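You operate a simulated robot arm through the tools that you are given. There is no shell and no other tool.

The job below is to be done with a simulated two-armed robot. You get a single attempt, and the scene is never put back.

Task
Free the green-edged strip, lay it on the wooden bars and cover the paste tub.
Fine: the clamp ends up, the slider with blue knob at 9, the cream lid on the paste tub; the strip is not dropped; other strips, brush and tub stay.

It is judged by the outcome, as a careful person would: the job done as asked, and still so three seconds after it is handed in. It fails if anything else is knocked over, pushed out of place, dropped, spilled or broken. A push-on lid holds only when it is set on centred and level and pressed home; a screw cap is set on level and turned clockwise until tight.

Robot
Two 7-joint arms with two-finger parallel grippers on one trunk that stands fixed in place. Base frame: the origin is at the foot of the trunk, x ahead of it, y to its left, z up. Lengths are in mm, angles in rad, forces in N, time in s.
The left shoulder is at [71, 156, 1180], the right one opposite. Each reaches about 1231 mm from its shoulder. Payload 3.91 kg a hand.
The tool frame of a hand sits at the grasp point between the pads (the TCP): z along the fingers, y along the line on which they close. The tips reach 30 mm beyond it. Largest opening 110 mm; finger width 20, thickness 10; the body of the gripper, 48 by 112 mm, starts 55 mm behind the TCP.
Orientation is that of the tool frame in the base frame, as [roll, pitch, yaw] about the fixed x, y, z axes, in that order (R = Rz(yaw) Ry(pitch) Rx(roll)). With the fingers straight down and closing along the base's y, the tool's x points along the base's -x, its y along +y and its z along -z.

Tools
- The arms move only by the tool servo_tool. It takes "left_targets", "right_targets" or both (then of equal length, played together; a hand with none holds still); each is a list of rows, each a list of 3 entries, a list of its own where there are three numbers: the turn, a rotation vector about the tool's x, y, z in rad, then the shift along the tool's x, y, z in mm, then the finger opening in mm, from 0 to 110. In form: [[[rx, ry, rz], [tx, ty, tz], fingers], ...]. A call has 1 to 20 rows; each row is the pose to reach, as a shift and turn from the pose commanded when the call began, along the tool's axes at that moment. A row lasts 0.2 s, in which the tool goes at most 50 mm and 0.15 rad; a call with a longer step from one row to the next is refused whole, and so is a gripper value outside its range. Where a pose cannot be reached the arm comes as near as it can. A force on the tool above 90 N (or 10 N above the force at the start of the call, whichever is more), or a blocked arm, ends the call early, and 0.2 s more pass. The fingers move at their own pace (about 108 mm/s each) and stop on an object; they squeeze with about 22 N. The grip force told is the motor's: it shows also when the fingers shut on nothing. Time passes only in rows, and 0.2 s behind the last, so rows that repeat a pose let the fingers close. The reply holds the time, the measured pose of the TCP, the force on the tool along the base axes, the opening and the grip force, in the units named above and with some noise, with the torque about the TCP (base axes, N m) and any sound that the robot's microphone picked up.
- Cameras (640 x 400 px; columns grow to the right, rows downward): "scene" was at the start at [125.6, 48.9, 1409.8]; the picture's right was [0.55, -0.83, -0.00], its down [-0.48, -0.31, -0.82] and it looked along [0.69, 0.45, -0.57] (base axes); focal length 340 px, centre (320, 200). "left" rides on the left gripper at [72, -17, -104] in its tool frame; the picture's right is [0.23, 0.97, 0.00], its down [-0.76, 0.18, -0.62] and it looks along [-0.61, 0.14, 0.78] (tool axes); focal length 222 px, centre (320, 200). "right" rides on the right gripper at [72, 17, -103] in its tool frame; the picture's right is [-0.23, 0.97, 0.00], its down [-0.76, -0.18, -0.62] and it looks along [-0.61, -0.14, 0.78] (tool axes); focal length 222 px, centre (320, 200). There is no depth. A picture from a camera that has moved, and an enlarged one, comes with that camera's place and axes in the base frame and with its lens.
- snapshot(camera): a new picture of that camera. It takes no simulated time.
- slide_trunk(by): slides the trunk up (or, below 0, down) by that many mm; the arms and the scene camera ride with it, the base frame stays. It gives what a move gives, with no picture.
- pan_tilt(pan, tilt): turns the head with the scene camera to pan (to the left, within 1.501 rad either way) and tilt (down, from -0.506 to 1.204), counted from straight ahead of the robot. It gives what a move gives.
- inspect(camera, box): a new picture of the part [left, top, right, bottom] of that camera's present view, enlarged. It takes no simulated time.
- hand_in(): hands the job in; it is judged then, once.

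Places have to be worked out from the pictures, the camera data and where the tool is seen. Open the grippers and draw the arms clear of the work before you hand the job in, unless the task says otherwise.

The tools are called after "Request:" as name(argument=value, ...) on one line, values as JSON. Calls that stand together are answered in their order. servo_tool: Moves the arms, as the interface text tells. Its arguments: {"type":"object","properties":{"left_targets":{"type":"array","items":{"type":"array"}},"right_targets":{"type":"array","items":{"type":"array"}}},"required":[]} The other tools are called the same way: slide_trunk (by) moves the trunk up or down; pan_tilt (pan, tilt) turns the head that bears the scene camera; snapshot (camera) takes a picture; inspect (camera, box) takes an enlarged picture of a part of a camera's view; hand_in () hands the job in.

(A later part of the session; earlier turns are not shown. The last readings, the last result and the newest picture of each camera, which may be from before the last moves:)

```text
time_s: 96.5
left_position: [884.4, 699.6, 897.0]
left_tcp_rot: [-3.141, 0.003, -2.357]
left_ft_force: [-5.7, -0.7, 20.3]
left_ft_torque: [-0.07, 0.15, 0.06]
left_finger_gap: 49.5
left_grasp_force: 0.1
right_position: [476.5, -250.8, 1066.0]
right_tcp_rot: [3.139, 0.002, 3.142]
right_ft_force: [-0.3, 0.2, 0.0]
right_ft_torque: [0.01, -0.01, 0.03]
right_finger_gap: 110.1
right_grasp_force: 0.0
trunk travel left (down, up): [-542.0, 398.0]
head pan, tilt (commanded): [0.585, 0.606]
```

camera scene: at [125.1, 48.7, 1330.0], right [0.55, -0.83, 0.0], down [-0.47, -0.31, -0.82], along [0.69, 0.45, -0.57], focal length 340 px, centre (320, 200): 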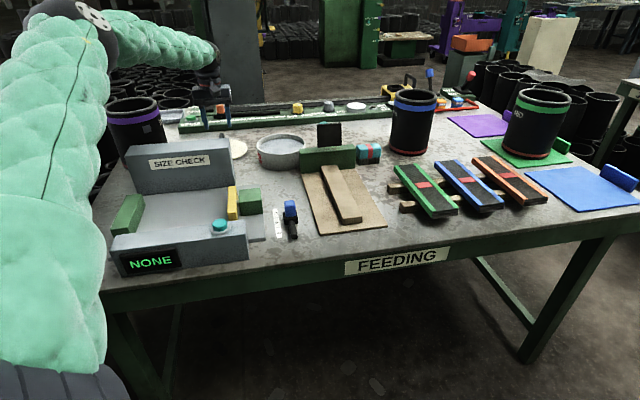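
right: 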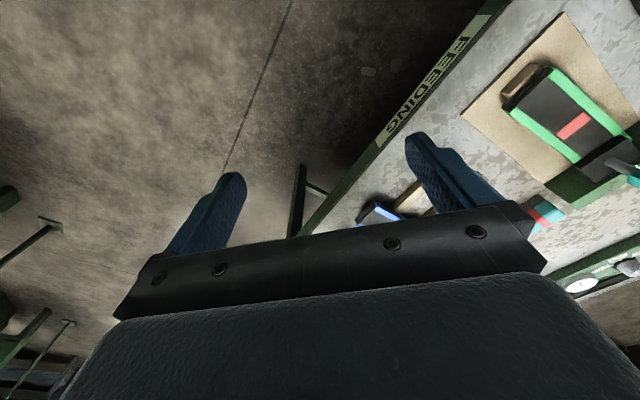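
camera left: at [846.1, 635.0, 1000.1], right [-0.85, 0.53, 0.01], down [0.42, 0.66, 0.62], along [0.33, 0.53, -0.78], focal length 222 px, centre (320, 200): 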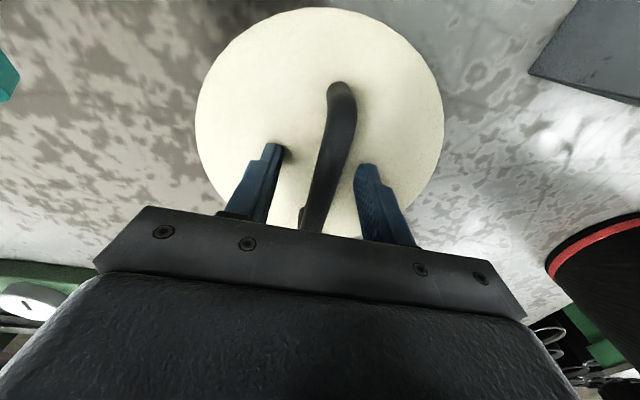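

20 N with little sideways force. I press on to about 70 N.

Request:
servo_tool(left_targets=[[[0, 0, 0], [0, 0, 1.5], 50], [[0, 0, 0], [-0.4, 0, 3], 50], [[0, 0, 0], [-0.9, 0, 4.5], 50], [[0, 0, 0], [-1.4, 0, 6], 50], [[0, 0, 0], [-1.4, 0, 6], 50], [[0, 0, 0], [-1.4, 0, 6], 50]])

Request:
inspect(camera="scene", box=[254, 130, 310, 168])

```text
time_s: 97.8
left_position: [884.7, 699.5, 896.7]
left_tcp_rot: [-3.14, 0.008, -2.358]
left_ft_force: [4.8, 5.4, 66.3]
left_ft_torque: [0.29, 0.27, 0.08]
left_finger_gap: 49.5
left_grasp_force: 0.1
right_position: [473.7, -253.5, 1065.5]
right_tcp_rot: [3.138, 0.002, 3.141]
right_ft_force: [0.3, -0.5, 0.3]
right_ft_torque: [-0.02, -0.01, 0.02]
right_finger_gap: 110.0
right_grasp_force: 0.0
trunk travel left (down, up): [-542.0, 398.0]
head pan, tilt (commanded): [0.585, 0.606]
```

```text
10.53 times, centred on (282, 149) of scene
camera zoom: at [120.3, 44.6, 1327.8], right [0.55, -0.83, 0.0], down [-0.47, -0.31, -0.83], along [0.69, 0.46, -0.56], focal length 3575 px, centre (720, 737)
```

zoom: 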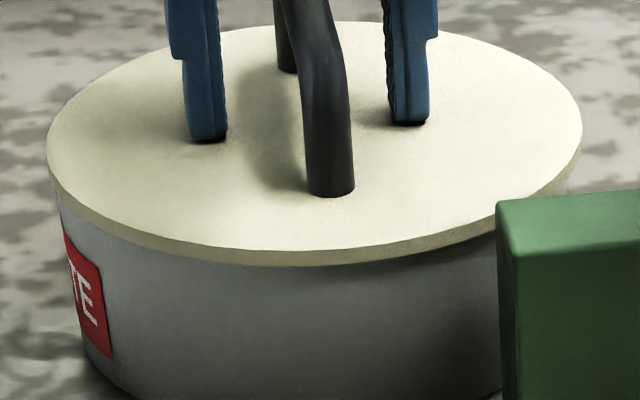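

A clean 66 N straight press with almost no sideways force. I unload, then repeat the light pull check.

Request:
servo_tool(left_targets=[[[0, 0, 0], [-0.9, 0, 2.5], 50], [[0, 0, 0], [0, 0, -2], 50], [[0, 0, 0], [0.5, 0, -8], 50], [[0, 0, 0], [0.5, 0, -14], 50], [[0, 0, 0], [0.5, 0, -14], 50], [[0, 0, 0], [0.5, -0.8, -14], 30], [[0, 0, 0], [0.5, -0.8, -14], 8], [[0, 0, 0], [0.5, -0.8, -14], 8]])

Request:
servo_tool(left_targets=[[[0, 0, 0], [0, 0, -0.7], 8], [[0, 0, 0], [0, 0, -1.4], 8], [[0, 0, 0], [0, 0, -1.4], 8]])

Request:
inspect(camera="scene", box=[254, 130, 310, 168])

```text
time_s: 99.7
left_position: [885.8, 701.0, 902.1]
left_tcp_rot: [3.139, -0.001, -2.358]
left_ft_force: [0.6, -0.5, 0.9]
left_ft_torque: [0.02, -0.01, -0.03]
left_finger_gap: 13.0
left_grasp_force: 22.5
right_position: [478.1, -250.1, 1064.9]
right_tcp_rot: [3.141, 0.0, 3.141]
right_ft_force: [0.0, -0.3, 0.1]
right_ft_torque: [0.05, 0.0, 0.02]
right_finger_gap: 110.0
right_grasp_force: 0.1
trunk travel left (down, up): [-542.0, 398.0]
head pan, tilt (commanded): [0.585, 0.606]
```

```text
time_s: 100.5
left_position: [887.3, 700.7, 902.0]
left_tcp_rot: [3.14, 0.001, -2.359]
left_ft_force: [1.0, 0.1, -0.4]
left_ft_torque: [-0.01, 0.0, -0.02]
left_finger_gap: 13.1
left_grasp_force: 21.5
right_position: [478.3, -248.6, 1065.3]
right_tcp_rot: [-3.141, 0.001, -3.141]
right_ft_force: [0.3, -0.4, 0.5]
right_ft_torque: [0.04, 0.02, 0.02]
right_finger_gap: 109.9
right_grasp_force: 0.0
trunk travel left (down, up): [-542.0, 398.0]
head pan, tilt (commanded): [0.585, 0.606]
```

```text
10.53 times, centred on (282, 149) of scene
camera zoom: at [125.8, 48.8, 1326.8], right [0.55, -0.83, 0.0], down [-0.48, -0.31, -0.82], along [0.69, 0.45, -0.57], focal length 3575 px, centre (720, 737)
```

zoom: 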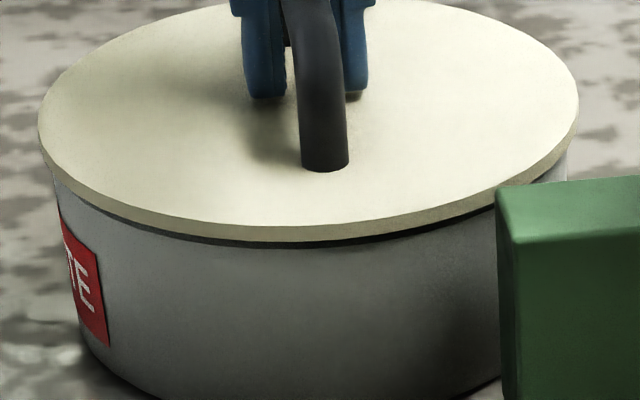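

The lid again rises freely, so I need to see whether it truly seats when pressed. I set it down, release, and raise the hand, then lower the trunk to view the rim gap at a flat angle.

Request:
servo_tool(left_targets=[[[0, 0, 0], [0, 0, 1], 8], [[0, 0, 0], [0, 0, 2], 8], [[0, 0, 0], [0, 0, 3], 8], [[0, 0, 0], [0, 0, 3], 8]])

Request:
inspect(camera="scene", box=[254, 130, 310, 168])

```text
time_s: 101.5
left_position: [887.3, 701.0, 900.8]
left_tcp_rot: [3.139, 0.0, -2.357]
left_ft_force: [-1.4, -1.7, 0.0]
left_ft_torque: [-0.06, 0.07, -0.02]
left_finger_gap: 12.6
left_grasp_force: 21.9
right_position: [479.5, -249.9, 1065.0]
right_tcp_rot: [3.141, 0.0, -3.141]
right_ft_force: [-0.9, -0.2, -0.1]
right_ft_torque: [0.0, -0.04, 0.0]
right_finger_gap: 110.0
right_grasp_force: 0.0
trunk travel left (down, up): [-542.0, 398.0]
head pan, tilt (commanded): [0.585, 0.606]
```

```text
10.53 times, centred on (282, 149) of scene
camera zoom: at [125.6, 48.6, 1326.8], right [0.55, -0.83, 0.0], down [-0.48, -0.31, -0.82], along [0.69, 0.45, -0.57], focal length 3575 px, centre (720, 737)
```

zoom: 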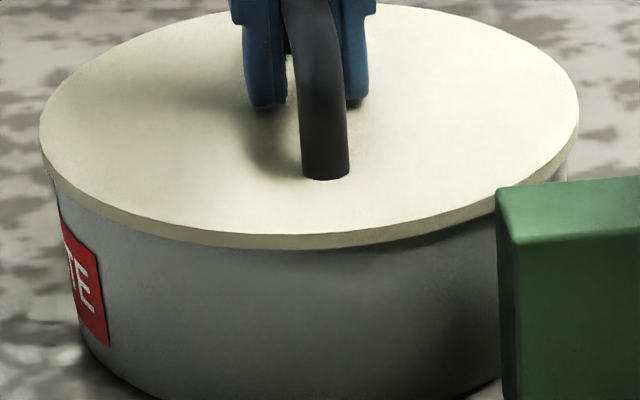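

Request:
servo_tool(left_targets=[[[0, 0, 0], [0.5, 0, 1], 8], [[0, 0, 0], [0.5, 0, 2], 8], [[0, 0, 0], [0.5, 0, 2], 8]])

```text
time_s: 102.2
left_position: [885.7, 701.0, 899.1]
left_tcp_rot: [3.14, -0.001, -2.359]
left_ft_force: [1.2, 1.5, 7.5]
left_ft_torque: [-0.32, 0.32, 0.02]
left_finger_gap: 12.8
left_grasp_force: 22.3
right_position: [478.7, -249.5, 1065.9]
right_tcp_rot: [3.141, 0.0, -3.141]
right_ft_force: [0.6, -0.3, -0.9]
right_ft_torque: [0.0, 0.01, 0.02]
right_finger_gap: 109.9
right_grasp_force: 0.1
trunk travel left (down, up): [-542.0, 398.0]
head pan, tilt (commanded): [0.585, 0.606]
```

The lid is back down. I open, take the hand well up, and then lower the trunk for a flat view of the lid's edge.

Request:
servo_tool(left_targets=[[[0, 0, 0], [0, 0, -0.5], 20], [[0, 0, 0], [0, 0, -0.5], 45], [[0, 0, 0], [0, 0, -0.5], 60], [[0, 0, 0], [0, 0, -30], 60], [[0, 0, 0], [0, 0, -75], 60], [[0, 0, 0], [0, 0, -120], 60], [[0, 0, 0], [0, 0, -165], 60], [[0, 0, 0], [0, 0, -210], 60], [[0, 0, 0], [0, 0, -255], 60], [[0, 0, 0], [0, 0, -300], 60], [[0, 0, 0], [0, 0, -340], 60], [[0, 0, 0], [0, 0, -340], 60]])

Request:
slide_trunk(by=-240)

Request:
snapshot(camera="scene")

```text
time_s: 104.8
left_position: [887.6, 701.2, 1239.3]
left_tcp_rot: [3.14, -0.002, -2.358]
left_ft_force: [0.3, -0.5, -0.6]
left_ft_torque: [0.01, 0.01, -0.02]
left_finger_gap: 59.9
left_grasp_force: 0.1
right_position: [479.7, -249.6, 1064.2]
right_tcp_rot: [3.141, 0.0, -3.142]
right_ft_force: [-0.1, 0.2, -0.3]
right_ft_torque: [0.03, 0.02, -0.02]
right_finger_gap: 110.0
right_grasp_force: 0.0
trunk travel left (down, up): [-542.0, 398.0]
head pan, tilt (commanded): [0.585, 0.606]
```

```text
time_s: 107.3
left_position: [886.7, 701.0, 998.8]
left_tcp_rot: [3.141, -0.001, -2.357]
left_ft_force: [-0.1, 1.4, 0.6]
left_ft_torque: [-0.01, -0.03, 0.0]
left_finger_gap: 60.1
left_grasp_force: 0.0
right_position: [478.8, -249.2, 824.8]
right_tcp_rot: [-3.141, 0.0, -3.142]
right_ft_force: [0.7, -0.7, -0.4]
right_ft_torque: [0.02, 0.05, -0.01]
right_finger_gap: 110.2
right_grasp_force: 0.1
trunk travel left (down, up): [-302.0, 638.0]
head pan, tilt (commanded): [0.585, 0.606]
```

```text
taken
camera scene: at [125.3, 48.7, 1086.9], right [0.55, -0.83, 0.0], down [-0.47, -0.31, -0.82], along [0.69, 0.45, -0.57], focal length 340 px, centre (320, 200)
```

scene: 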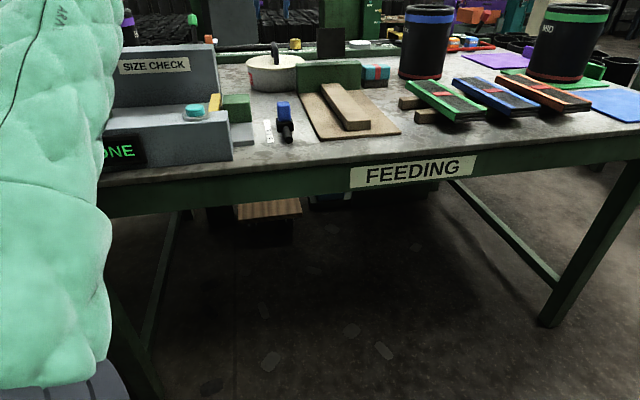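

The flat view works. I enlarge the tub and lid.

Request:
inspect(camera="scene", box=[236, 34, 316, 104])

Request:
inspect(camera="scene", box=[242, 50, 308, 95])

```text
5.71 times, centred on (276, 69) of scene
camera zoom: at [125.3, 48.7, 1086.9], right [0.55, -0.83, 0.0], down [-0.47, -0.31, -0.82], along [0.69, 0.45, -0.57], focal length 1941 px, centre (571, 949)
```

zoom: 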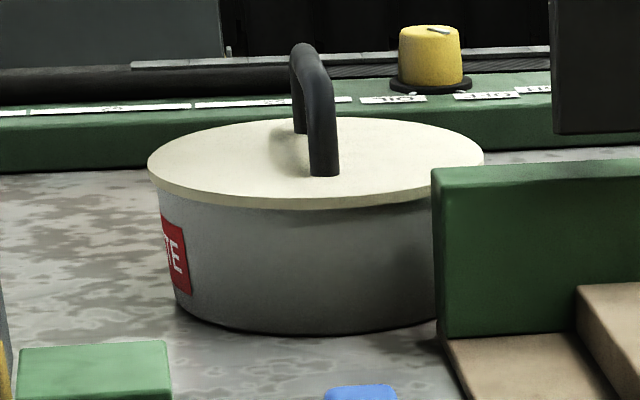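

```text
8.89 times, centred on (275, 72) of scene
camera zoom: at [125.3, 48.7, 1086.9], right [0.55, -0.83, 0.0], down [-0.47, -0.31, -0.82], along [0.69, 0.45, -0.57], focal length 3019 px, centre (720, 1333)
```

zoom: 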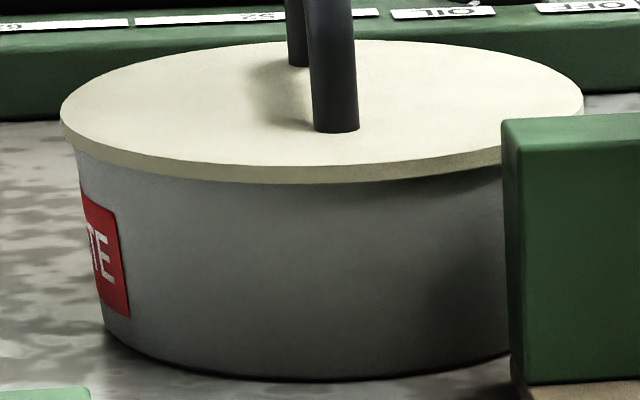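

From the flat view, there is no gap at the near and left rim. I enlarge further to compare the far edge with the near edge for tilt.

Request:
inspect(camera="scene", box=[262, 50, 292, 74])

Request:
inspect(camera="scene", box=[244, 56, 266, 80])

Request:
inspect(camera="scene", box=[286, 50, 312, 74])

```text
16.00 times, centred on (277, 62) of scene
camera zoom: at [125.3, 48.7, 1086.9], right [0.55, -0.83, 0.0], down [-0.47, -0.31, -0.82], along [0.69, 0.45, -0.57], focal length 5434 px, centre (1008, 2408)
```

zoom: 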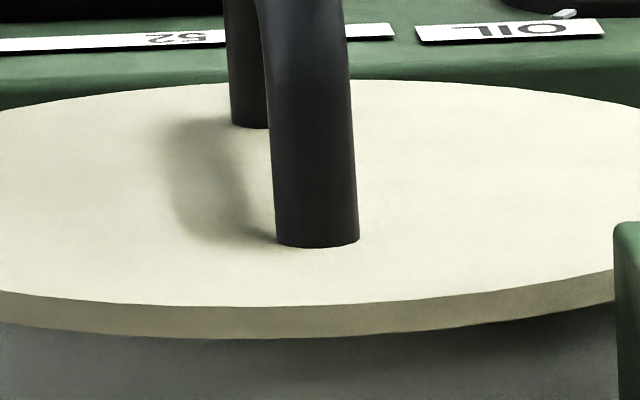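

```text
16.00 times, centred on (255, 68) of scene
camera zoom: at [125.3, 48.7, 1086.9], right [0.55, -0.83, 0.0], down [-0.47, -0.31, -0.82], along [0.69, 0.45, -0.57], focal length 5434 px, centre (1360, 2312)
```

zoom: 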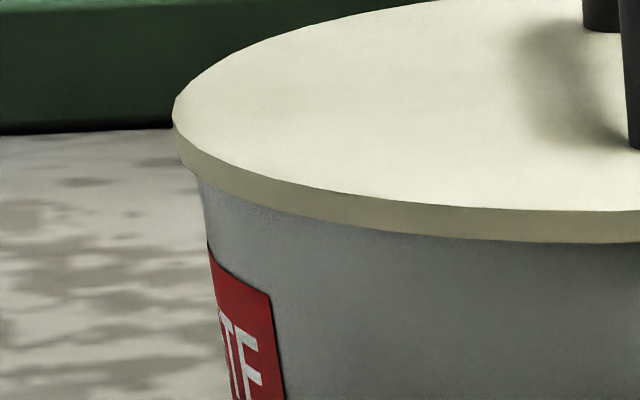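

```text
16.00 times, centred on (299, 62) of scene
camera zoom: at [125.3, 48.7, 1086.9], right [0.55, -0.83, 0.0], down [-0.47, -0.31, -0.82], along [0.69, 0.45, -0.57], focal length 5434 px, centre (656, 2408)
```

zoom: 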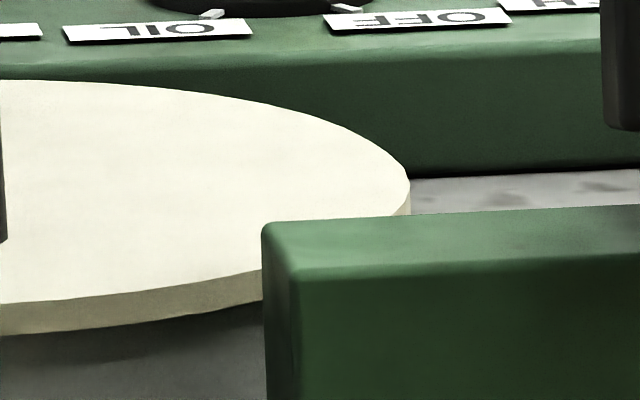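

The lid is slightly tilted: its far edge is about 1.6 mm higher than the near edge after that last release. I go back to the earlier trunk height and press it again, evenly and harder.

Request:
slide_trunk(by=240)

Request:
servo_tool(left_targets=[[[0, 0, 0], [1, 0.2, 45], 55], [[0, 0, 0], [2, 0.5, 90], 50], [[0, 0, 0], [2, 0.5, 135], 50], [[0, 0, 0], [2, 0.5, 180], 50], [[0, 0, 0], [2, 0.5, 225], 50], [[0, 0, 0], [2, 0.5, 270], 50], [[0, 0, 0], [2, 0.5, 305], 50], [[0, 0, 0], [2, 0.5, 325], 50], [[0, 0, 0], [2, 0.5, 335], 50], [[0, 0, 0], [2, 0.5, 335], 50]])

Request:
snapshot(camera="left")

```text
time_s: 109.8
left_position: [887.4, 700.4, 1238.6]
left_tcp_rot: [3.14, 0.0, -2.358]
left_ft_force: [-0.3, 0.4, -0.8]
left_ft_torque: [0.01, -0.04, 0.05]
left_finger_gap: 60.0
left_grasp_force: 0.1
right_position: [478.8, -248.9, 1065.4]
right_tcp_rot: [-3.141, -0.001, -3.141]
right_ft_force: [0.7, -0.4, 0.0]
right_ft_torque: [0.02, 0.02, 0.01]
right_finger_gap: 109.8
right_grasp_force: 0.1
trunk travel left (down, up): [-542.0, 398.0]
head pan, tilt (commanded): [0.585, 0.606]
```

```text
time_s: 112.0
left_position: [885.0, 700.0, 904.2]
left_tcp_rot: [3.139, 0.001, -2.358]
left_ft_force: [0.1, 0.9, -0.7]
left_ft_torque: [-0.01, 0.05, -0.02]
left_finger_gap: 50.2
left_grasp_force: 0.0
right_position: [477.7, -249.6, 1065.1]
right_tcp_rot: [-3.141, -0.001, -3.141]
right_ft_force: [-0.3, 1.1, -0.6]
right_ft_torque: [0.01, 0.04, 0.0]
right_finger_gap: 110.0
right_grasp_force: 0.2
trunk travel left (down, up): [-542.0, 398.0]
head pan, tilt (commanded): [0.585, 0.606]
```

```text
taken
camera left: at [846.5, 636.3, 1006.6], right [-0.85, 0.53, 0.0], down [0.42, 0.66, 0.62], along [0.33, 0.53, -0.78], focal length 222 px, centre (320, 200)
```

left: 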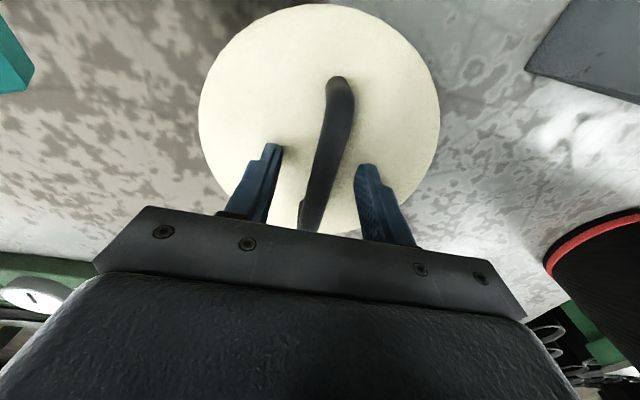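

The fingertips are 7 mm above the lid. I press first about 12 mm beyond the centre, where the lid is slightly high.

Request:
servo_tool(left_targets=[[[0, 0, 0], [-6, 0, 2], 50], [[0, 0, 0], [-12, 0, 5], 50], [[0, 0, 0], [-12, 0, 7], 50], [[0, 0, 0], [-12.5, 0, 9], 50], [[0, 0, 0], [-13, 0, 11], 50], [[0, 0, 0], [-13, 0, 11], 50]])

```text
time_s: 113.5
left_position: [894.0, 709.6, 896.6]
left_tcp_rot: [3.141, 0.004, -2.359]
left_ft_force: [3.1, 8.0, 26.3]
left_ft_torque: [0.22, -0.09, -0.02]
left_finger_gap: 49.8
left_grasp_force: 0.0
right_position: [477.5, -249.8, 1066.2]
right_tcp_rot: [3.142, 0.0, 3.14]
right_ft_force: [-0.2, 0.0, -0.5]
right_ft_torque: [-0.02, -0.01, -0.02]
right_finger_gap: 110.1
right_grasp_force: 0.0
trunk travel left (down, up): [-542.0, 398.0]
head pan, tilt (commanded): [0.585, 0.606]
```

26 N so far. I press on to about 75 N, balancing the sideways drift.

Request:
servo_tool(left_targets=[[[0, 0, 0], [-1, 0, 1], 50], [[0, 0, 0], [-1.6, 0, 2.5], 50], [[0, 0, 0], [-2.2, 0, 4], 50], [[0, 0, 0], [-2.7, 0, 5.5], 50], [[0, 0, 0], [-2.7, 0, 5.5], 50]])

```text
time_s: 114.7
left_position: [892.5, 708.8, 897.2]
left_tcp_rot: [-3.139, 0.008, -2.359]
left_ft_force: [-1.7, 7.3, 62.8]
left_ft_torque: [0.32, 0.38, 0.04]
left_finger_gap: 50.1
left_grasp_force: 0.1
right_position: [473.9, -252.7, 1066.9]
right_tcp_rot: [3.138, 0.003, -3.141]
right_ft_force: [-0.2, 0.0, -0.3]
right_ft_torque: [-0.02, -0.01, 0.03]
right_finger_gap: 110.2
right_grasp_force: 0.0
trunk travel left (down, up): [-542.0, 398.0]
head pan, tilt (commanded): [0.585, 0.606]
```

63 N there. I unload, return to the centre, and press again to about 80 N.

Request:
servo_tool(left_targets=[[[0, 0, 0], [0.5, 0, -3], 50], [[0, 0, 0], [2, 0, -8], 50], [[0, 0, 0], [8, 0, -11], 50], [[0, 0, 0], [14, 0, -11], 50], [[0, 0, 0], [15, 0, -9], 50], [[0, 0, 0], [15, 0, -6], 50], [[0, 0, 0], [14.2, 0, -4], 50], [[0, 0, 0], [13.6, 0, -2.5], 50], [[0, 0, 0], [13.2, 0, -1], 50], [[0, 0, 0], [13.2, 0, -1], 50]])

```text
time_s: 116.8
left_position: [883.6, 700.0, 896.7]
left_tcp_rot: [-3.141, 0.007, -2.358]
left_ft_force: [2.2, 5.2, 57.5]
left_ft_torque: [0.13, 0.15, 0.06]
left_finger_gap: 49.8
left_grasp_force: 0.1
right_position: [473.6, -252.1, 1065.9]
right_tcp_rot: [3.138, 0.002, -3.14]
right_ft_force: [0.4, -0.5, -0.5]
right_ft_torque: [-0.05, -0.02, 0.0]
right_finger_gap: 110.0
right_grasp_force: 0.0
trunk travel left (down, up): [-542.0, 398.0]
head pan, tilt (commanded): [0.585, 0.606]
```

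A well-balanced 57 N at the centre. I increase it to about 80 N.

Request:
servo_tool(left_targets=[[[0, 0, 0], [-0.3, 0, 1], 50], [[0, 0, 0], [-0.6, 0, 2], 50], [[0, 0, 0], [-0.9, 0, 2.8], 50], [[0, 0, 0], [-0.9, 0, 2.8], 50]])

Request:
inspect(camera="scene", box=[254, 130, 310, 168])

```text
time_s: 117.8
left_position: [882.7, 698.8, 896.6]
left_tcp_rot: [-3.14, 0.007, -2.357]
left_ft_force: [-3.6, 4.5, 72.7]
left_ft_torque: [0.27, 0.58, -0.01]
left_finger_gap: 50.4
left_grasp_force: 0.1
right_position: [473.1, -252.4, 1066.7]
right_tcp_rot: [3.138, 0.006, 3.141]
right_ft_force: [-0.1, 1.1, 0.0]
right_ft_torque: [0.0, -0.03, 0.01]
right_finger_gap: 109.9
right_grasp_force: 0.0
trunk travel left (down, up): [-542.0, 398.0]
head pan, tilt (commanded): [0.585, 0.606]
```

```text
10.53 times, centred on (282, 149) of scene
camera zoom: at [119.1, 44.0, 1327.9], right [0.55, -0.83, 0.0], down [-0.47, -0.31, -0.83], along [0.69, 0.46, -0.56], focal length 3575 px, centre (720, 737)
```

zoom: 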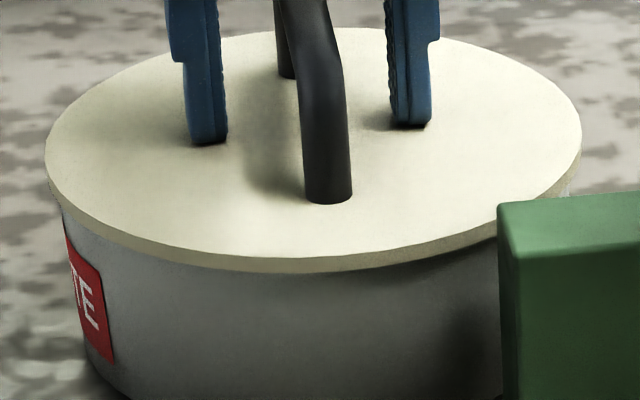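

73 N straight down with the lid flush. I unload, raise the hand clear, and take the flat view again.

Request:
servo_tool(left_targets=[[[0, 0, 0], [0.5, 0, -3], 50], [[0, 0, 0], [1, 0, -7], 50], [[0, 0, 0], [1, 0, -12], 50], [[0, 0, 0], [1, 0, -25], 50], [[0, 0, 0], [1, 0, -60], 50], [[0, 0, 0], [1, 0, -105], 50], [[0, 0, 0], [1, 0, -150], 50], [[0, 0, 0], [1, 0, -195], 50], [[0, 0, 0], [1, 0, -240], 50], [[0, 0, 0], [1, 0, -285], 50], [[0, 0, 0], [1, 0, -330], 50], [[0, 0, 0], [1, 0, -350], 50], [[0, 0, 0], [1, 0, -350], 50]])

Request:
slide_trunk(by=-240)

Request:
inspect(camera="scene", box=[262, 50, 292, 74])

Request:
inspect(camera="scene", box=[244, 56, 266, 80])

Request:
inspect(camera="scene", box=[286, 50, 312, 74])

Request:
inspect(camera="scene", box=[242, 50, 308, 95])

```text
time_s: 120.7
left_position: [885.6, 700.2, 1236.9]
left_tcp_rot: [3.139, 0.0, -2.356]
left_ft_force: [-0.1, -0.9, 0.3]
left_ft_torque: [0.04, 0.05, 0.01]
left_finger_gap: 50.2
left_grasp_force: 0.0
right_position: [477.8, -249.7, 1064.9]
right_tcp_rot: [3.14, -0.002, -3.14]
right_ft_force: [-0.1, -1.2, 0.5]
right_ft_torque: [-0.01, 0.01, 0.01]
right_finger_gap: 109.9
right_grasp_force: 0.0
trunk travel left (down, up): [-542.0, 398.0]
head pan, tilt (commanded): [0.585, 0.606]
```

```text
time_s: 123.2
left_position: [887.5, 702.0, 996.4]
left_tcp_rot: [3.14, 0.0, -2.359]
left_ft_force: [-0.4, 0.0, 0.4]
left_ft_torque: [0.0, -0.01, 0.0]
left_finger_gap: 50.0
left_grasp_force: 0.1
right_position: [477.9, -248.7, 826.1]
right_tcp_rot: [3.141, 0.001, -3.141]
right_ft_force: [-0.2, 0.8, 0.6]
right_ft_torque: [-0.02, -0.04, -0.01]
right_finger_gap: 109.9
right_grasp_force: 0.0
trunk travel left (down, up): [-302.0, 638.0]
head pan, tilt (commanded): [0.585, 0.606]
```

```text
16.00 times, centred on (277, 62) of scene
camera zoom: at [125.3, 48.7, 1086.9], right [0.55, -0.83, 0.0], down [-0.47, -0.31, -0.82], along [0.69, 0.45, -0.57], focal length 5434 px, centre (1008, 2408)
```

zoom: 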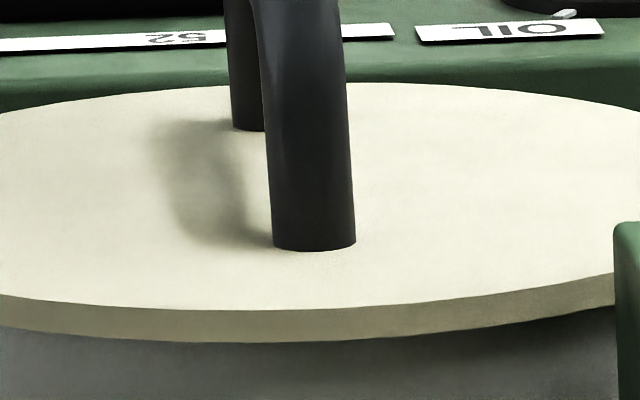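

```text
16.00 times, centred on (255, 68) of scene
camera zoom: at [125.3, 48.7, 1086.9], right [0.55, -0.83, 0.0], down [-0.47, -0.31, -0.82], along [0.69, 0.45, -0.57], focal length 5434 px, centre (1360, 2312)
```

zoom: 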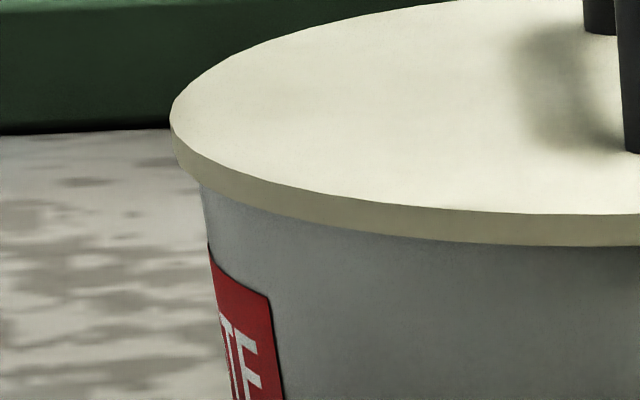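

```text
16.00 times, centred on (299, 62) of scene
camera zoom: at [125.3, 48.7, 1086.9], right [0.55, -0.83, 0.0], down [-0.47, -0.31, -0.82], along [0.69, 0.45, -0.57], focal length 5434 px, centre (656, 2408)
```

zoom: 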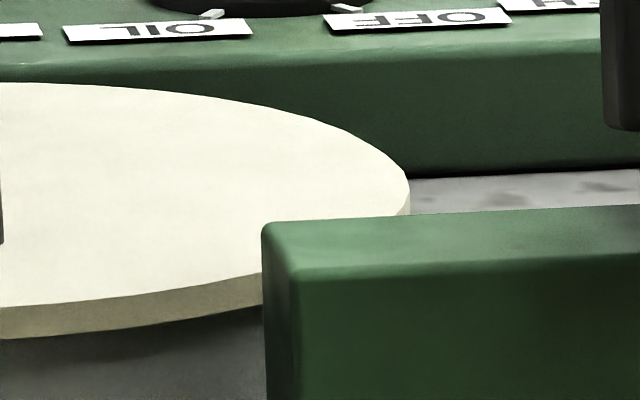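

```text
8.89 times, centred on (275, 72) of scene
camera zoom: at [125.3, 48.7, 1086.9], right [0.55, -0.83, 0.0], down [-0.47, -0.31, -0.82], along [0.69, 0.45, -0.57], focal length 3019 px, centre (720, 1333)
```

zoom: 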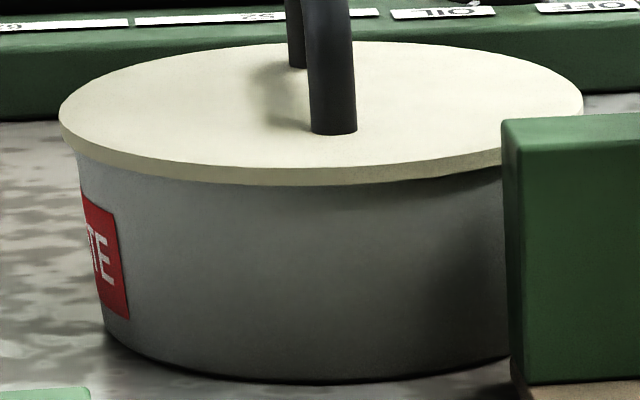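

The lid dropped a further 0.6 mm with this press and looks level. I want to be sure it is centred before a final hold check, so I return to the higher view and compare lid and tub outlines on both sides.

Request:
slide_trunk(by=240)

Request:
inspect(camera="scene", box=[252, 134, 272, 154])

Request:
inspect(camera="scene", box=[292, 130, 312, 150])

Request:
inspect(camera="scene", box=[250, 125, 310, 170])

```text
time_s: 125.7
left_position: [886.7, 701.0, 1235.7]
left_tcp_rot: [-3.141, 0.001, -2.358]
left_ft_force: [-1.1, -0.1, 0.6]
left_ft_torque: [-0.01, 0.04, 0.0]
left_finger_gap: 50.3
left_grasp_force: 0.0
right_position: [478.6, -250.0, 1064.4]
right_tcp_rot: [-3.141, 0.0, -3.141]
right_ft_force: [0.9, 0.8, 0.2]
right_ft_torque: [0.03, 0.02, -0.03]
right_finger_gap: 109.9
right_grasp_force: 0.1
trunk travel left (down, up): [-542.0, 398.0]
head pan, tilt (commanded): [0.585, 0.606]
```

```text
16.00 times, centred on (262, 144) of scene
camera zoom: at [125.8, 48.7, 1326.7], right [0.55, -0.83, 0.0], down [-0.48, -0.31, -0.82], along [0.69, 0.45, -0.57], focal length 5434 px, centre (1248, 1096)
```

zoom: 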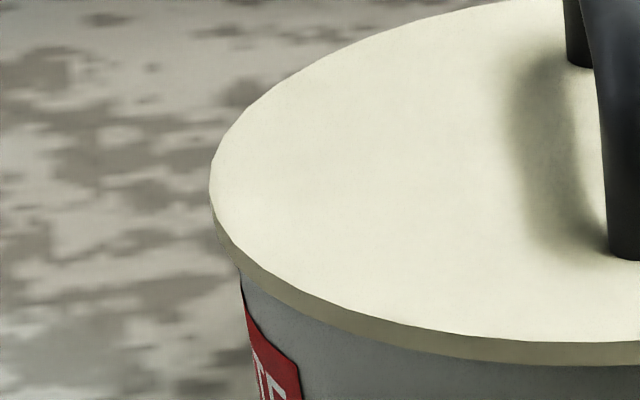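

```text
16.00 times, centred on (302, 140) of scene
camera zoom: at [125.8, 48.7, 1326.7], right [0.55, -0.83, 0.0], down [-0.48, -0.31, -0.82], along [0.69, 0.45, -0.57], focal length 5434 px, centre (608, 1160)
```

zoom: 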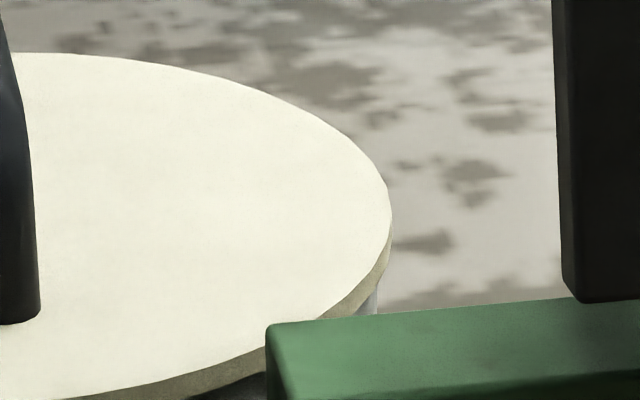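

```text
8.89 times, centred on (280, 148) of scene
camera zoom: at [125.8, 48.7, 1326.7], right [0.55, -0.83, 0.0], down [-0.48, -0.31, -0.82], along [0.69, 0.45, -0.57], focal length 3019 px, centre (676, 667)
```

zoom: 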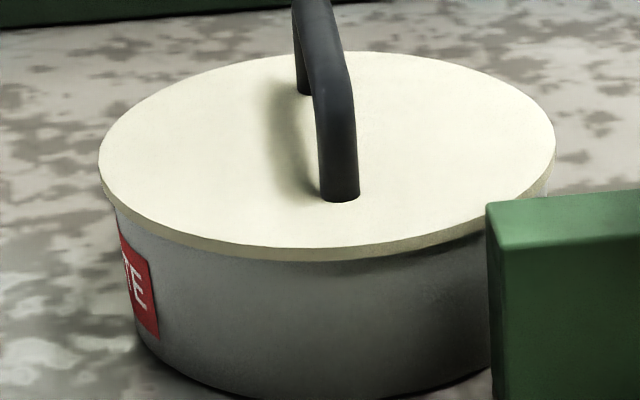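

Side to side, the lid and tub centres agree within 0.5 mm. To check the other direction, I move the left hand to view the tub from another side.

Request:
servo_tool(left_targets=[[[0, 0, 0], [15, 32, 0], 50], [[0, 0, 0], [31, 65, 0], 50], [[0, 0, 0], [46, 97, 20], 50], [[0, 0, 0], [61, 130, 55], 50], [[0, 0, 0], [76, 159, 90], 50], [[0, 0, 0], [76, 159, 120], 50], [[0, 0, 0], [76, 159, 136], 50], [[0, 0, 0], [76, 159, 136], 50]])

Request:
snapshot(camera="left")

```text
refused: row 4 steps farther than a row can; nothing moved
```

```text
taken
camera left: at [848.7, 637.9, 1338.2], right [-0.85, 0.53, 0.0], down [0.42, 0.66, 0.62], along [0.33, 0.53, -0.78], focal length 222 px, centre (320, 200)
```

left: 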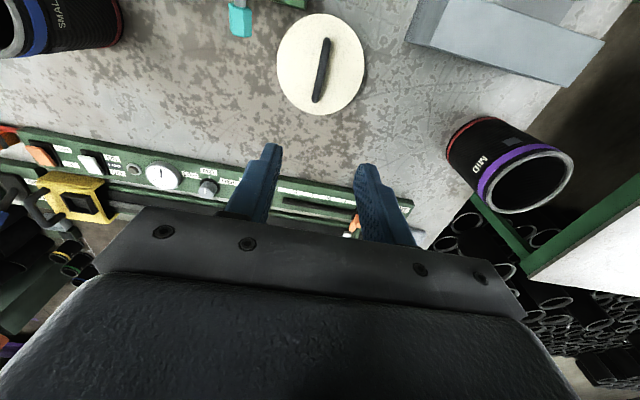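

One row was too long a step; I repeat with smaller steps.

Request:
servo_tool(left_targets=[[[0, 0, 0], [13, 27, 0], 50], [[0, 0, 0], [27, 55, 5], 50], [[0, 0, 0], [40, 83, 20], 50], [[0, 0, 0], [53, 110, 45], 50], [[0, 0, 0], [65, 136, 75], 50], [[0, 0, 0], [76, 159, 105], 50], [[0, 0, 0], [76, 159, 136], 50], [[0, 0, 0], [76, 159, 136], 50]])

Request:
snapshot(camera="left")

```text
time_s: 127.5
left_position: [719.4, 761.3, 1099.6]
left_tcp_rot: [3.141, 0.0, -2.358]
left_ft_force: [0.4, -1.0, 0.5]
left_ft_torque: [0.01, -0.03, 0.0]
left_finger_gap: 50.3
left_grasp_force: 0.0
right_position: [477.0, -249.5, 1064.0]
right_tcp_rot: [-3.142, 0.0, 3.141]
right_ft_force: [0.2, 0.1, -0.8]
right_ft_torque: [-0.02, 0.02, -0.03]
right_finger_gap: 110.1
right_grasp_force: 0.0
trunk travel left (down, up): [-542.0, 398.0]
head pan, tilt (commanded): [0.585, 0.606]
```

```text
taken
camera left: at [681.0, 697.7, 1202.5], right [-0.85, 0.53, 0.0], down [0.41, 0.66, 0.62], along [0.33, 0.53, -0.78], focal length 222 px, centre (320, 200)
```

left: 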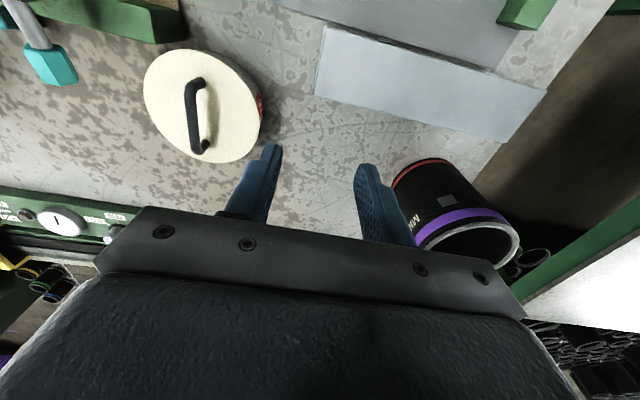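

Request:
inspect(camera="left", box=[135, 40, 275, 175])

Request:
inspect(camera="left", box=[205, 40, 275, 110])

Request:
inspect(camera="left", box=[195, 105, 275, 175])

```text
2.96 times, centred on (205, 108) of left
camera zoom: at [681.0, 697.7, 1202.5], right [-0.85, 0.53, 0.0], down [0.41, 0.66, 0.62], along [0.33, 0.53, -0.78], focal length 658 px, centre (661, 474)
```

zoom: 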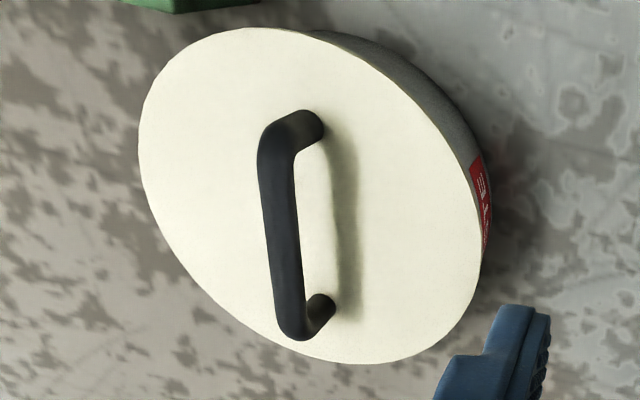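

```text
5.71 times, centred on (240, 75) of left
camera zoom: at [681.0, 697.7, 1202.5], right [-0.85, 0.53, 0.0], down [0.41, 0.66, 0.62], along [0.33, 0.53, -0.78], focal length 1269 px, centre (777, 914)
```

zoom: 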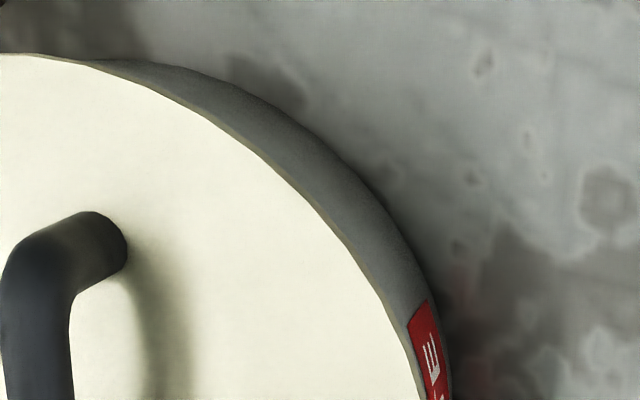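

```text
5.71 times, centred on (235, 140) of left
camera zoom: at [681.0, 697.7, 1202.5], right [-0.85, 0.53, 0.0], down [0.41, 0.66, 0.62], along [0.33, 0.53, -0.78], focal length 1269 px, centre (806, 543)
```

zoom: 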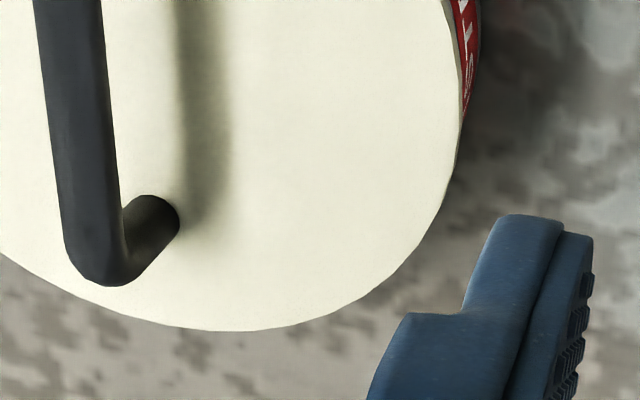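

I zoom in on the two places where the tub wall comes out from under the lid; comparing them is a sensitive test for centring.

Request:
inspect(camera="left", box=[195, 44, 225, 64])

Request:
inspect(camera="left", box=[245, 95, 275, 125])

```text
16.00 times, centred on (210, 54) of left
camera zoom: at [681.0, 697.7, 1202.5], right [-0.85, 0.53, 0.0], down [0.41, 0.66, 0.62], along [0.33, 0.53, -0.78], focal length 3554 px, centre (2080, 2536)
```

zoom: 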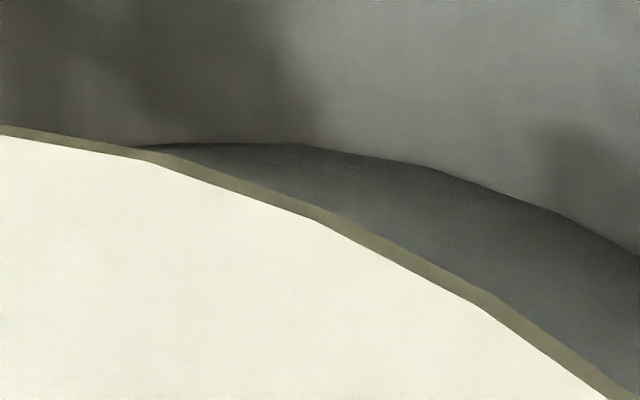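

```text
13.33 times, centred on (260, 110) of left
camera zoom: at [681.0, 697.7, 1202.5], right [-0.85, 0.53, 0.0], down [0.41, 0.66, 0.62], along [0.33, 0.53, -0.78], focal length 2962 px, centre (1120, 1400)
```

zoom: 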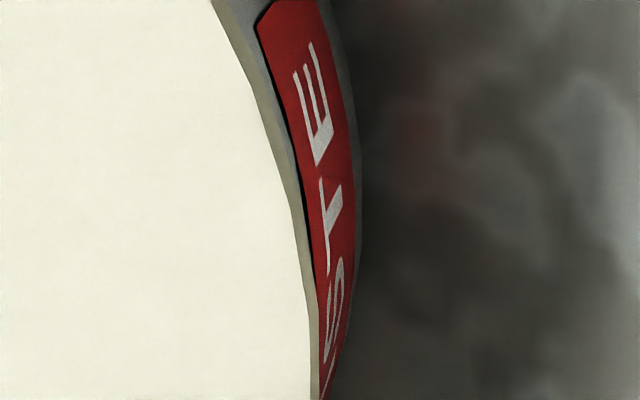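

Request:
inspect(camera="left", box=[240, 118, 270, 142])

```text
16.00 times, centred on (255, 130) of left
camera zoom: at [681.0, 697.7, 1202.5], right [-0.85, 0.53, 0.0], down [0.41, 0.66, 0.62], along [0.33, 0.53, -0.78], focal length 3554 px, centre (1360, 1320)
```

zoom: 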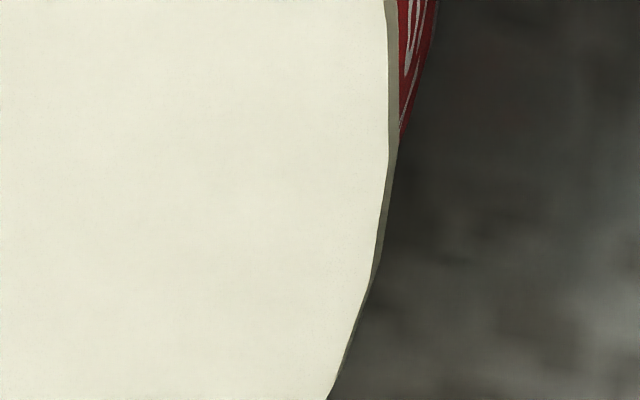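

The wall emerges symmetrically on both sides (ranges 159.3 and 158.1 mm), so the lid is centred within about 0.5 mm both ways. I go back over the handle for one more gentle hold check.

Request:
servo_tool(left_targets=[[[0, 0, 0], [-13, -28, 0], 50], [[0, 0, 0], [-28, -60, 0], 50], [[0, 0, 0], [-43, -93, 0], 50], [[0, 0, 0], [-58, -126, 10], 55], [[0, 0, 0], [-70, -151, 35], 60], [[0, 0, 0], [-74, -160.3, 70], 60], [[0, 0, 0], [-74, -160.3, 100], 60], [[0, 0, 0], [-74, -160.3, 100], 60]])

Request:
inspect(camera="left", box=[220, 10, 420, 190])

```text
time_s: 129.2
left_position: [886.2, 699.8, 1000.3]
left_tcp_rot: [3.139, 0.0, -2.356]
left_ft_force: [0.4, -0.4, -0.5]
left_ft_torque: [0.0, 0.0, 0.02]
left_finger_gap: 60.0
left_grasp_force: 0.2
right_position: [478.0, -248.9, 1066.2]
right_tcp_rot: [-3.141, -0.001, 3.14]
right_ft_force: [0.0, -0.1, 0.0]
right_ft_torque: [0.0, 0.0, 0.0]
right_finger_gap: 110.0
right_grasp_force: 0.1
trunk travel left (down, up): [-542.0, 398.0]
head pan, tilt (commanded): [0.585, 0.606]
```

```text
2.22 times, centred on (320, 100) of left
camera zoom: at [847.7, 636.0, 1102.8], right [-0.85, 0.53, 0.0], down [0.42, 0.66, 0.62], along [0.33, 0.53, -0.78], focal length 494 px, centre (320, 422)
```

zoom: 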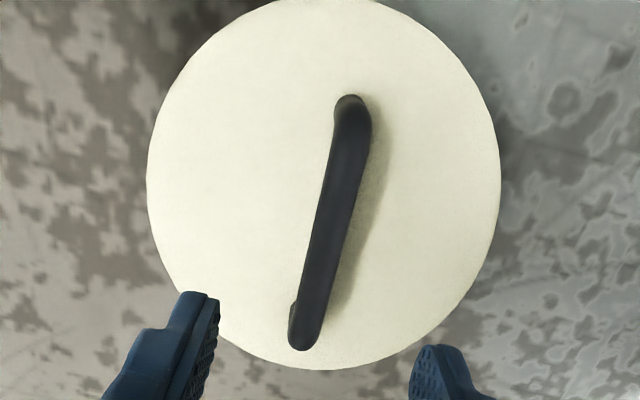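

Request:
servo_tool(left_targets=[[[0, 0, 0], [0, 0.3, 30], 60], [[0, 0, 0], [0, 0.3, 60], 60], [[0, 0, 0], [0, 0.3, 85], 60], [[0, 0, 0], [0, 0.3, 95], 60], [[0, 0, 0], [0, 0.3, 95], 40], [[0, 0, 0], [0, 0.3, 95], 20], [[0, 0, 0], [0, 0.3, 95], 8], [[0, 0, 0], [0, 0.3, 95], 8]])

Request:
inspect(camera="scene", box=[252, 134, 272, 154])

```text
time_s: 131.1
left_position: [884.9, 700.1, 903.9]
left_tcp_rot: [3.141, -0.001, -2.357]
left_ft_force: [-0.6, 0.6, 0.8]
left_ft_torque: [-0.01, -0.02, -0.01]
left_finger_gap: 13.1
left_grasp_force: 21.8
right_position: [478.6, -249.0, 1064.8]
right_tcp_rot: [3.142, 0.001, -3.141]
right_ft_force: [0.4, -0.2, -0.3]
right_ft_torque: [-0.01, 0.03, -0.04]
right_finger_gap: 110.3
right_grasp_force: 0.0
trunk travel left (down, up): [-542.0, 398.0]
head pan, tilt (commanded): [0.585, 0.606]
```

```text
16.00 times, centred on (262, 144) of scene
camera zoom: at [125.7, 48.8, 1326.8], right [0.55, -0.83, 0.0], down [-0.48, -0.31, -0.82], along [0.69, 0.45, -0.57], focal length 5434 px, centre (1248, 1096)
```

zoom: 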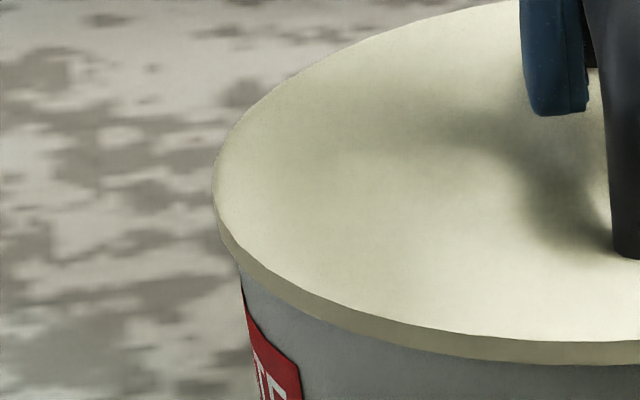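

Gripping shifted the lid by about half a millimetre, so it is seated and centred but not locked. I open again and press straight down harder, close to the hand's limit.

Request:
servo_tool(left_targets=[[[0, 0, 0], [0, 0, 0], 25], [[0, 0, 0], [0, 0, 0], 50], [[0, 0, 0], [0, 0, 3], 50], [[0, 0, 0], [0, 0, 6], 50], [[0, 0, 0], [-0.3, 0, 8], 50], [[0, 0, 0], [-0.8, 0, 10], 50], [[0, 0, 0], [-0.8, 0, 10], 50]])

```text
time_s: 132.7
left_position: [885.2, 699.5, 897.8]
left_tcp_rot: [3.139, 0.003, -2.358]
left_ft_force: [0.4, 1.0, 8.9]
left_ft_torque: [-0.07, -0.06, 0.01]
left_finger_gap: 50.1
left_grasp_force: 0.1
right_position: [478.4, -249.0, 1065.9]
right_tcp_rot: [-3.14, 0.0, 3.141]
right_ft_force: [-0.3, 0.1, 0.1]
right_ft_torque: [-0.01, -0.01, -0.02]
right_finger_gap: 110.0
right_grasp_force: 0.1
trunk travel left (down, up): [-542.0, 398.0]
head pan, tilt (commanded): [0.585, 0.606]
```

Contact at 9 N and well balanced. I press to about 85 N.

Request:
servo_tool(left_targets=[[[0, 0, 0], [-0.5, 0, 1.5], 50], [[0, 0, 0], [-1.0, 0, 3], 50], [[0, 0, 0], [-1.5, 0, 4.5], 50], [[0, 0, 0], [-2.0, 0, 6], 50], [[0, 0, 0], [-2.5, 0, 7.5], 50], [[0, 0, 0], [-2.8, 0, 8.5], 50], [[0, 0, 0], [-2.8, 0, 8.5], 50], [[0, 0, 0], [-2.8, 0, 8.5], 50]])

```text
time_s: 134.4
left_position: [885.7, 699.5, 896.4]
left_tcp_rot: [-3.141, 0.009, -2.358]
left_ft_force: [3.2, 7.0, 68.3]
left_ft_torque: [0.33, 0.37, 0.1]
left_finger_gap: 49.9
left_grasp_force: 0.1
right_position: [473.5, -251.9, 1067.0]
right_tcp_rot: [3.139, 0.003, -3.142]
right_ft_force: [-0.5, 0.1, 0.1]
right_ft_torque: [-0.01, 0.03, 0.0]
right_finger_gap: 110.3
right_grasp_force: 0.0
trunk travel left (down, up): [-542.0, 398.0]
head pan, tilt (commanded): [0.585, 0.606]
```

Request:
servo_tool(left_targets=[[[0, 0, 0], [-0.4, 0, 1], 50], [[0, 0, 0], [-0.8, 0, 2], 50], [[0, 0, 0], [-1.0, 0, 2.6], 50], [[0, 0, 0], [-1.0, 0, 2.6], 50]])

```text
time_s: 135.4
left_position: [885.0, 700.1, 896.8]
left_tcp_rot: [-3.138, 0.01, -2.359]
left_ft_force: [-2.6, 4.2, 79.5]
left_ft_torque: [0.42, 0.81, -0.04]
left_finger_gap: 49.8
left_grasp_force: 0.2
right_position: [472.9, -252.8, 1067.8]
right_tcp_rot: [3.139, 0.005, -3.142]
right_ft_force: [0.4, -0.5, -0.2]
right_ft_torque: [0.04, 0.0, 0.0]
right_finger_gap: 110.0
right_grasp_force: 0.0
trunk travel left (down, up): [-542.0, 398.0]
head pan, tilt (commanded): [0.585, 0.606]
```

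79.5 N straight down and no further travel: the lid is hard down on the rim, level and centred. I unload gently and withdraw the left hand upward.

Request:
servo_tool(left_targets=[[[0, 0, 0], [0.6, 0, -2], 50], [[0, 0, 0], [1.6, 0, -5], 50], [[0, 0, 0], [2.8, 0, -9], 50], [[0, 0, 0], [3.2, 0, -14], 50], [[0, 0, 0], [3.2, 0, -30], 50], [[0, 0, 0], [3.2, 0, -65], 50], [[0, 0, 0], [3.2, 0, -110], 60], [[0, 0, 0], [3.2, 0, -155], 60], [[0, 0, 0], [3.2, 0, -200], 60], [[0, 0, 0], [3.2, 0, -240], 60], [[0, 0, 0], [3.2, 0, -240], 60]])

Request:
slide_trunk(by=83)

Request:
snapshot(camera="scene")

Request:
snapshot(camera="left")

```text
time_s: 137.8
left_position: [886.7, 699.4, 1123.2]
left_tcp_rot: [3.14, -0.004, -2.358]
left_ft_force: [0.0, -0.3, 0.0]
left_ft_torque: [-0.04, 0.04, 0.02]
left_finger_gap: 60.0
left_grasp_force: 0.1
right_position: [478.3, -249.1, 1064.7]
right_tcp_rot: [3.141, -0.001, 3.142]
right_ft_force: [-0.8, -0.3, 0.5]
right_ft_torque: [-0.01, 0.0, -0.04]
right_finger_gap: 109.9
right_grasp_force: 0.1
trunk travel left (down, up): [-542.0, 398.0]
head pan, tilt (commanded): [0.585, 0.606]
```

```text
time_s: 139.0
left_position: [887.2, 700.4, 1207.3]
left_tcp_rot: [3.141, -0.002, -2.357]
left_ft_force: [-1.0, 1.5, 0.6]
left_ft_torque: [-0.02, 0.03, -0.01]
left_finger_gap: 59.7
left_grasp_force: 0.0
right_position: [478.9, -249.1, 1147.5]
right_tcp_rot: [-3.141, -0.002, -3.141]
right_ft_force: [0.2, 0.2, -0.8]
right_ft_torque: [0.0, 0.02, -0.02]
right_finger_gap: 109.9
right_grasp_force: 0.1
trunk travel left (down, up): [-625.0, 315.0]
head pan, tilt (commanded): [0.585, 0.606]
```

```text
taken
camera scene: at [126.1, 48.7, 1409.6], right [0.55, -0.83, 0.0], down [-0.48, -0.31, -0.82], along [0.69, 0.45, -0.57], focal length 340 px, centre (320, 200)
```

scene: 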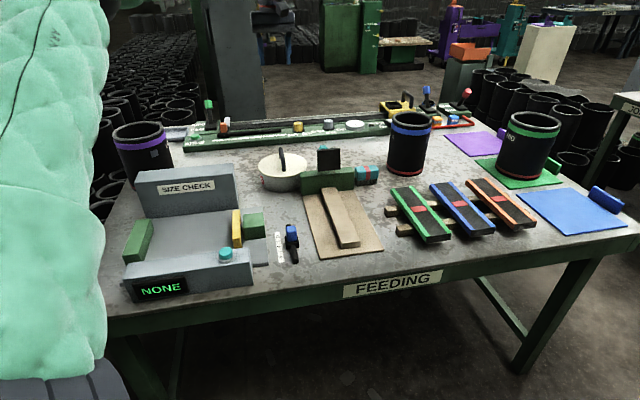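

```text
taken
camera left: at [848.9, 637.1, 1309.3], right [-0.85, 0.53, 0.0], down [0.42, 0.66, 0.62], along [0.33, 0.53, -0.78], focal length 222 px, centre (320, 200)
```

left: 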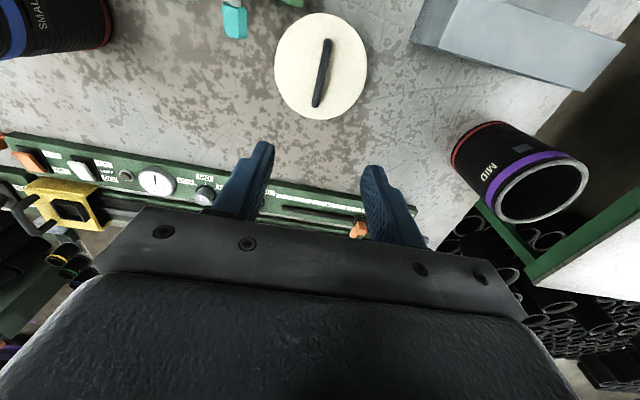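

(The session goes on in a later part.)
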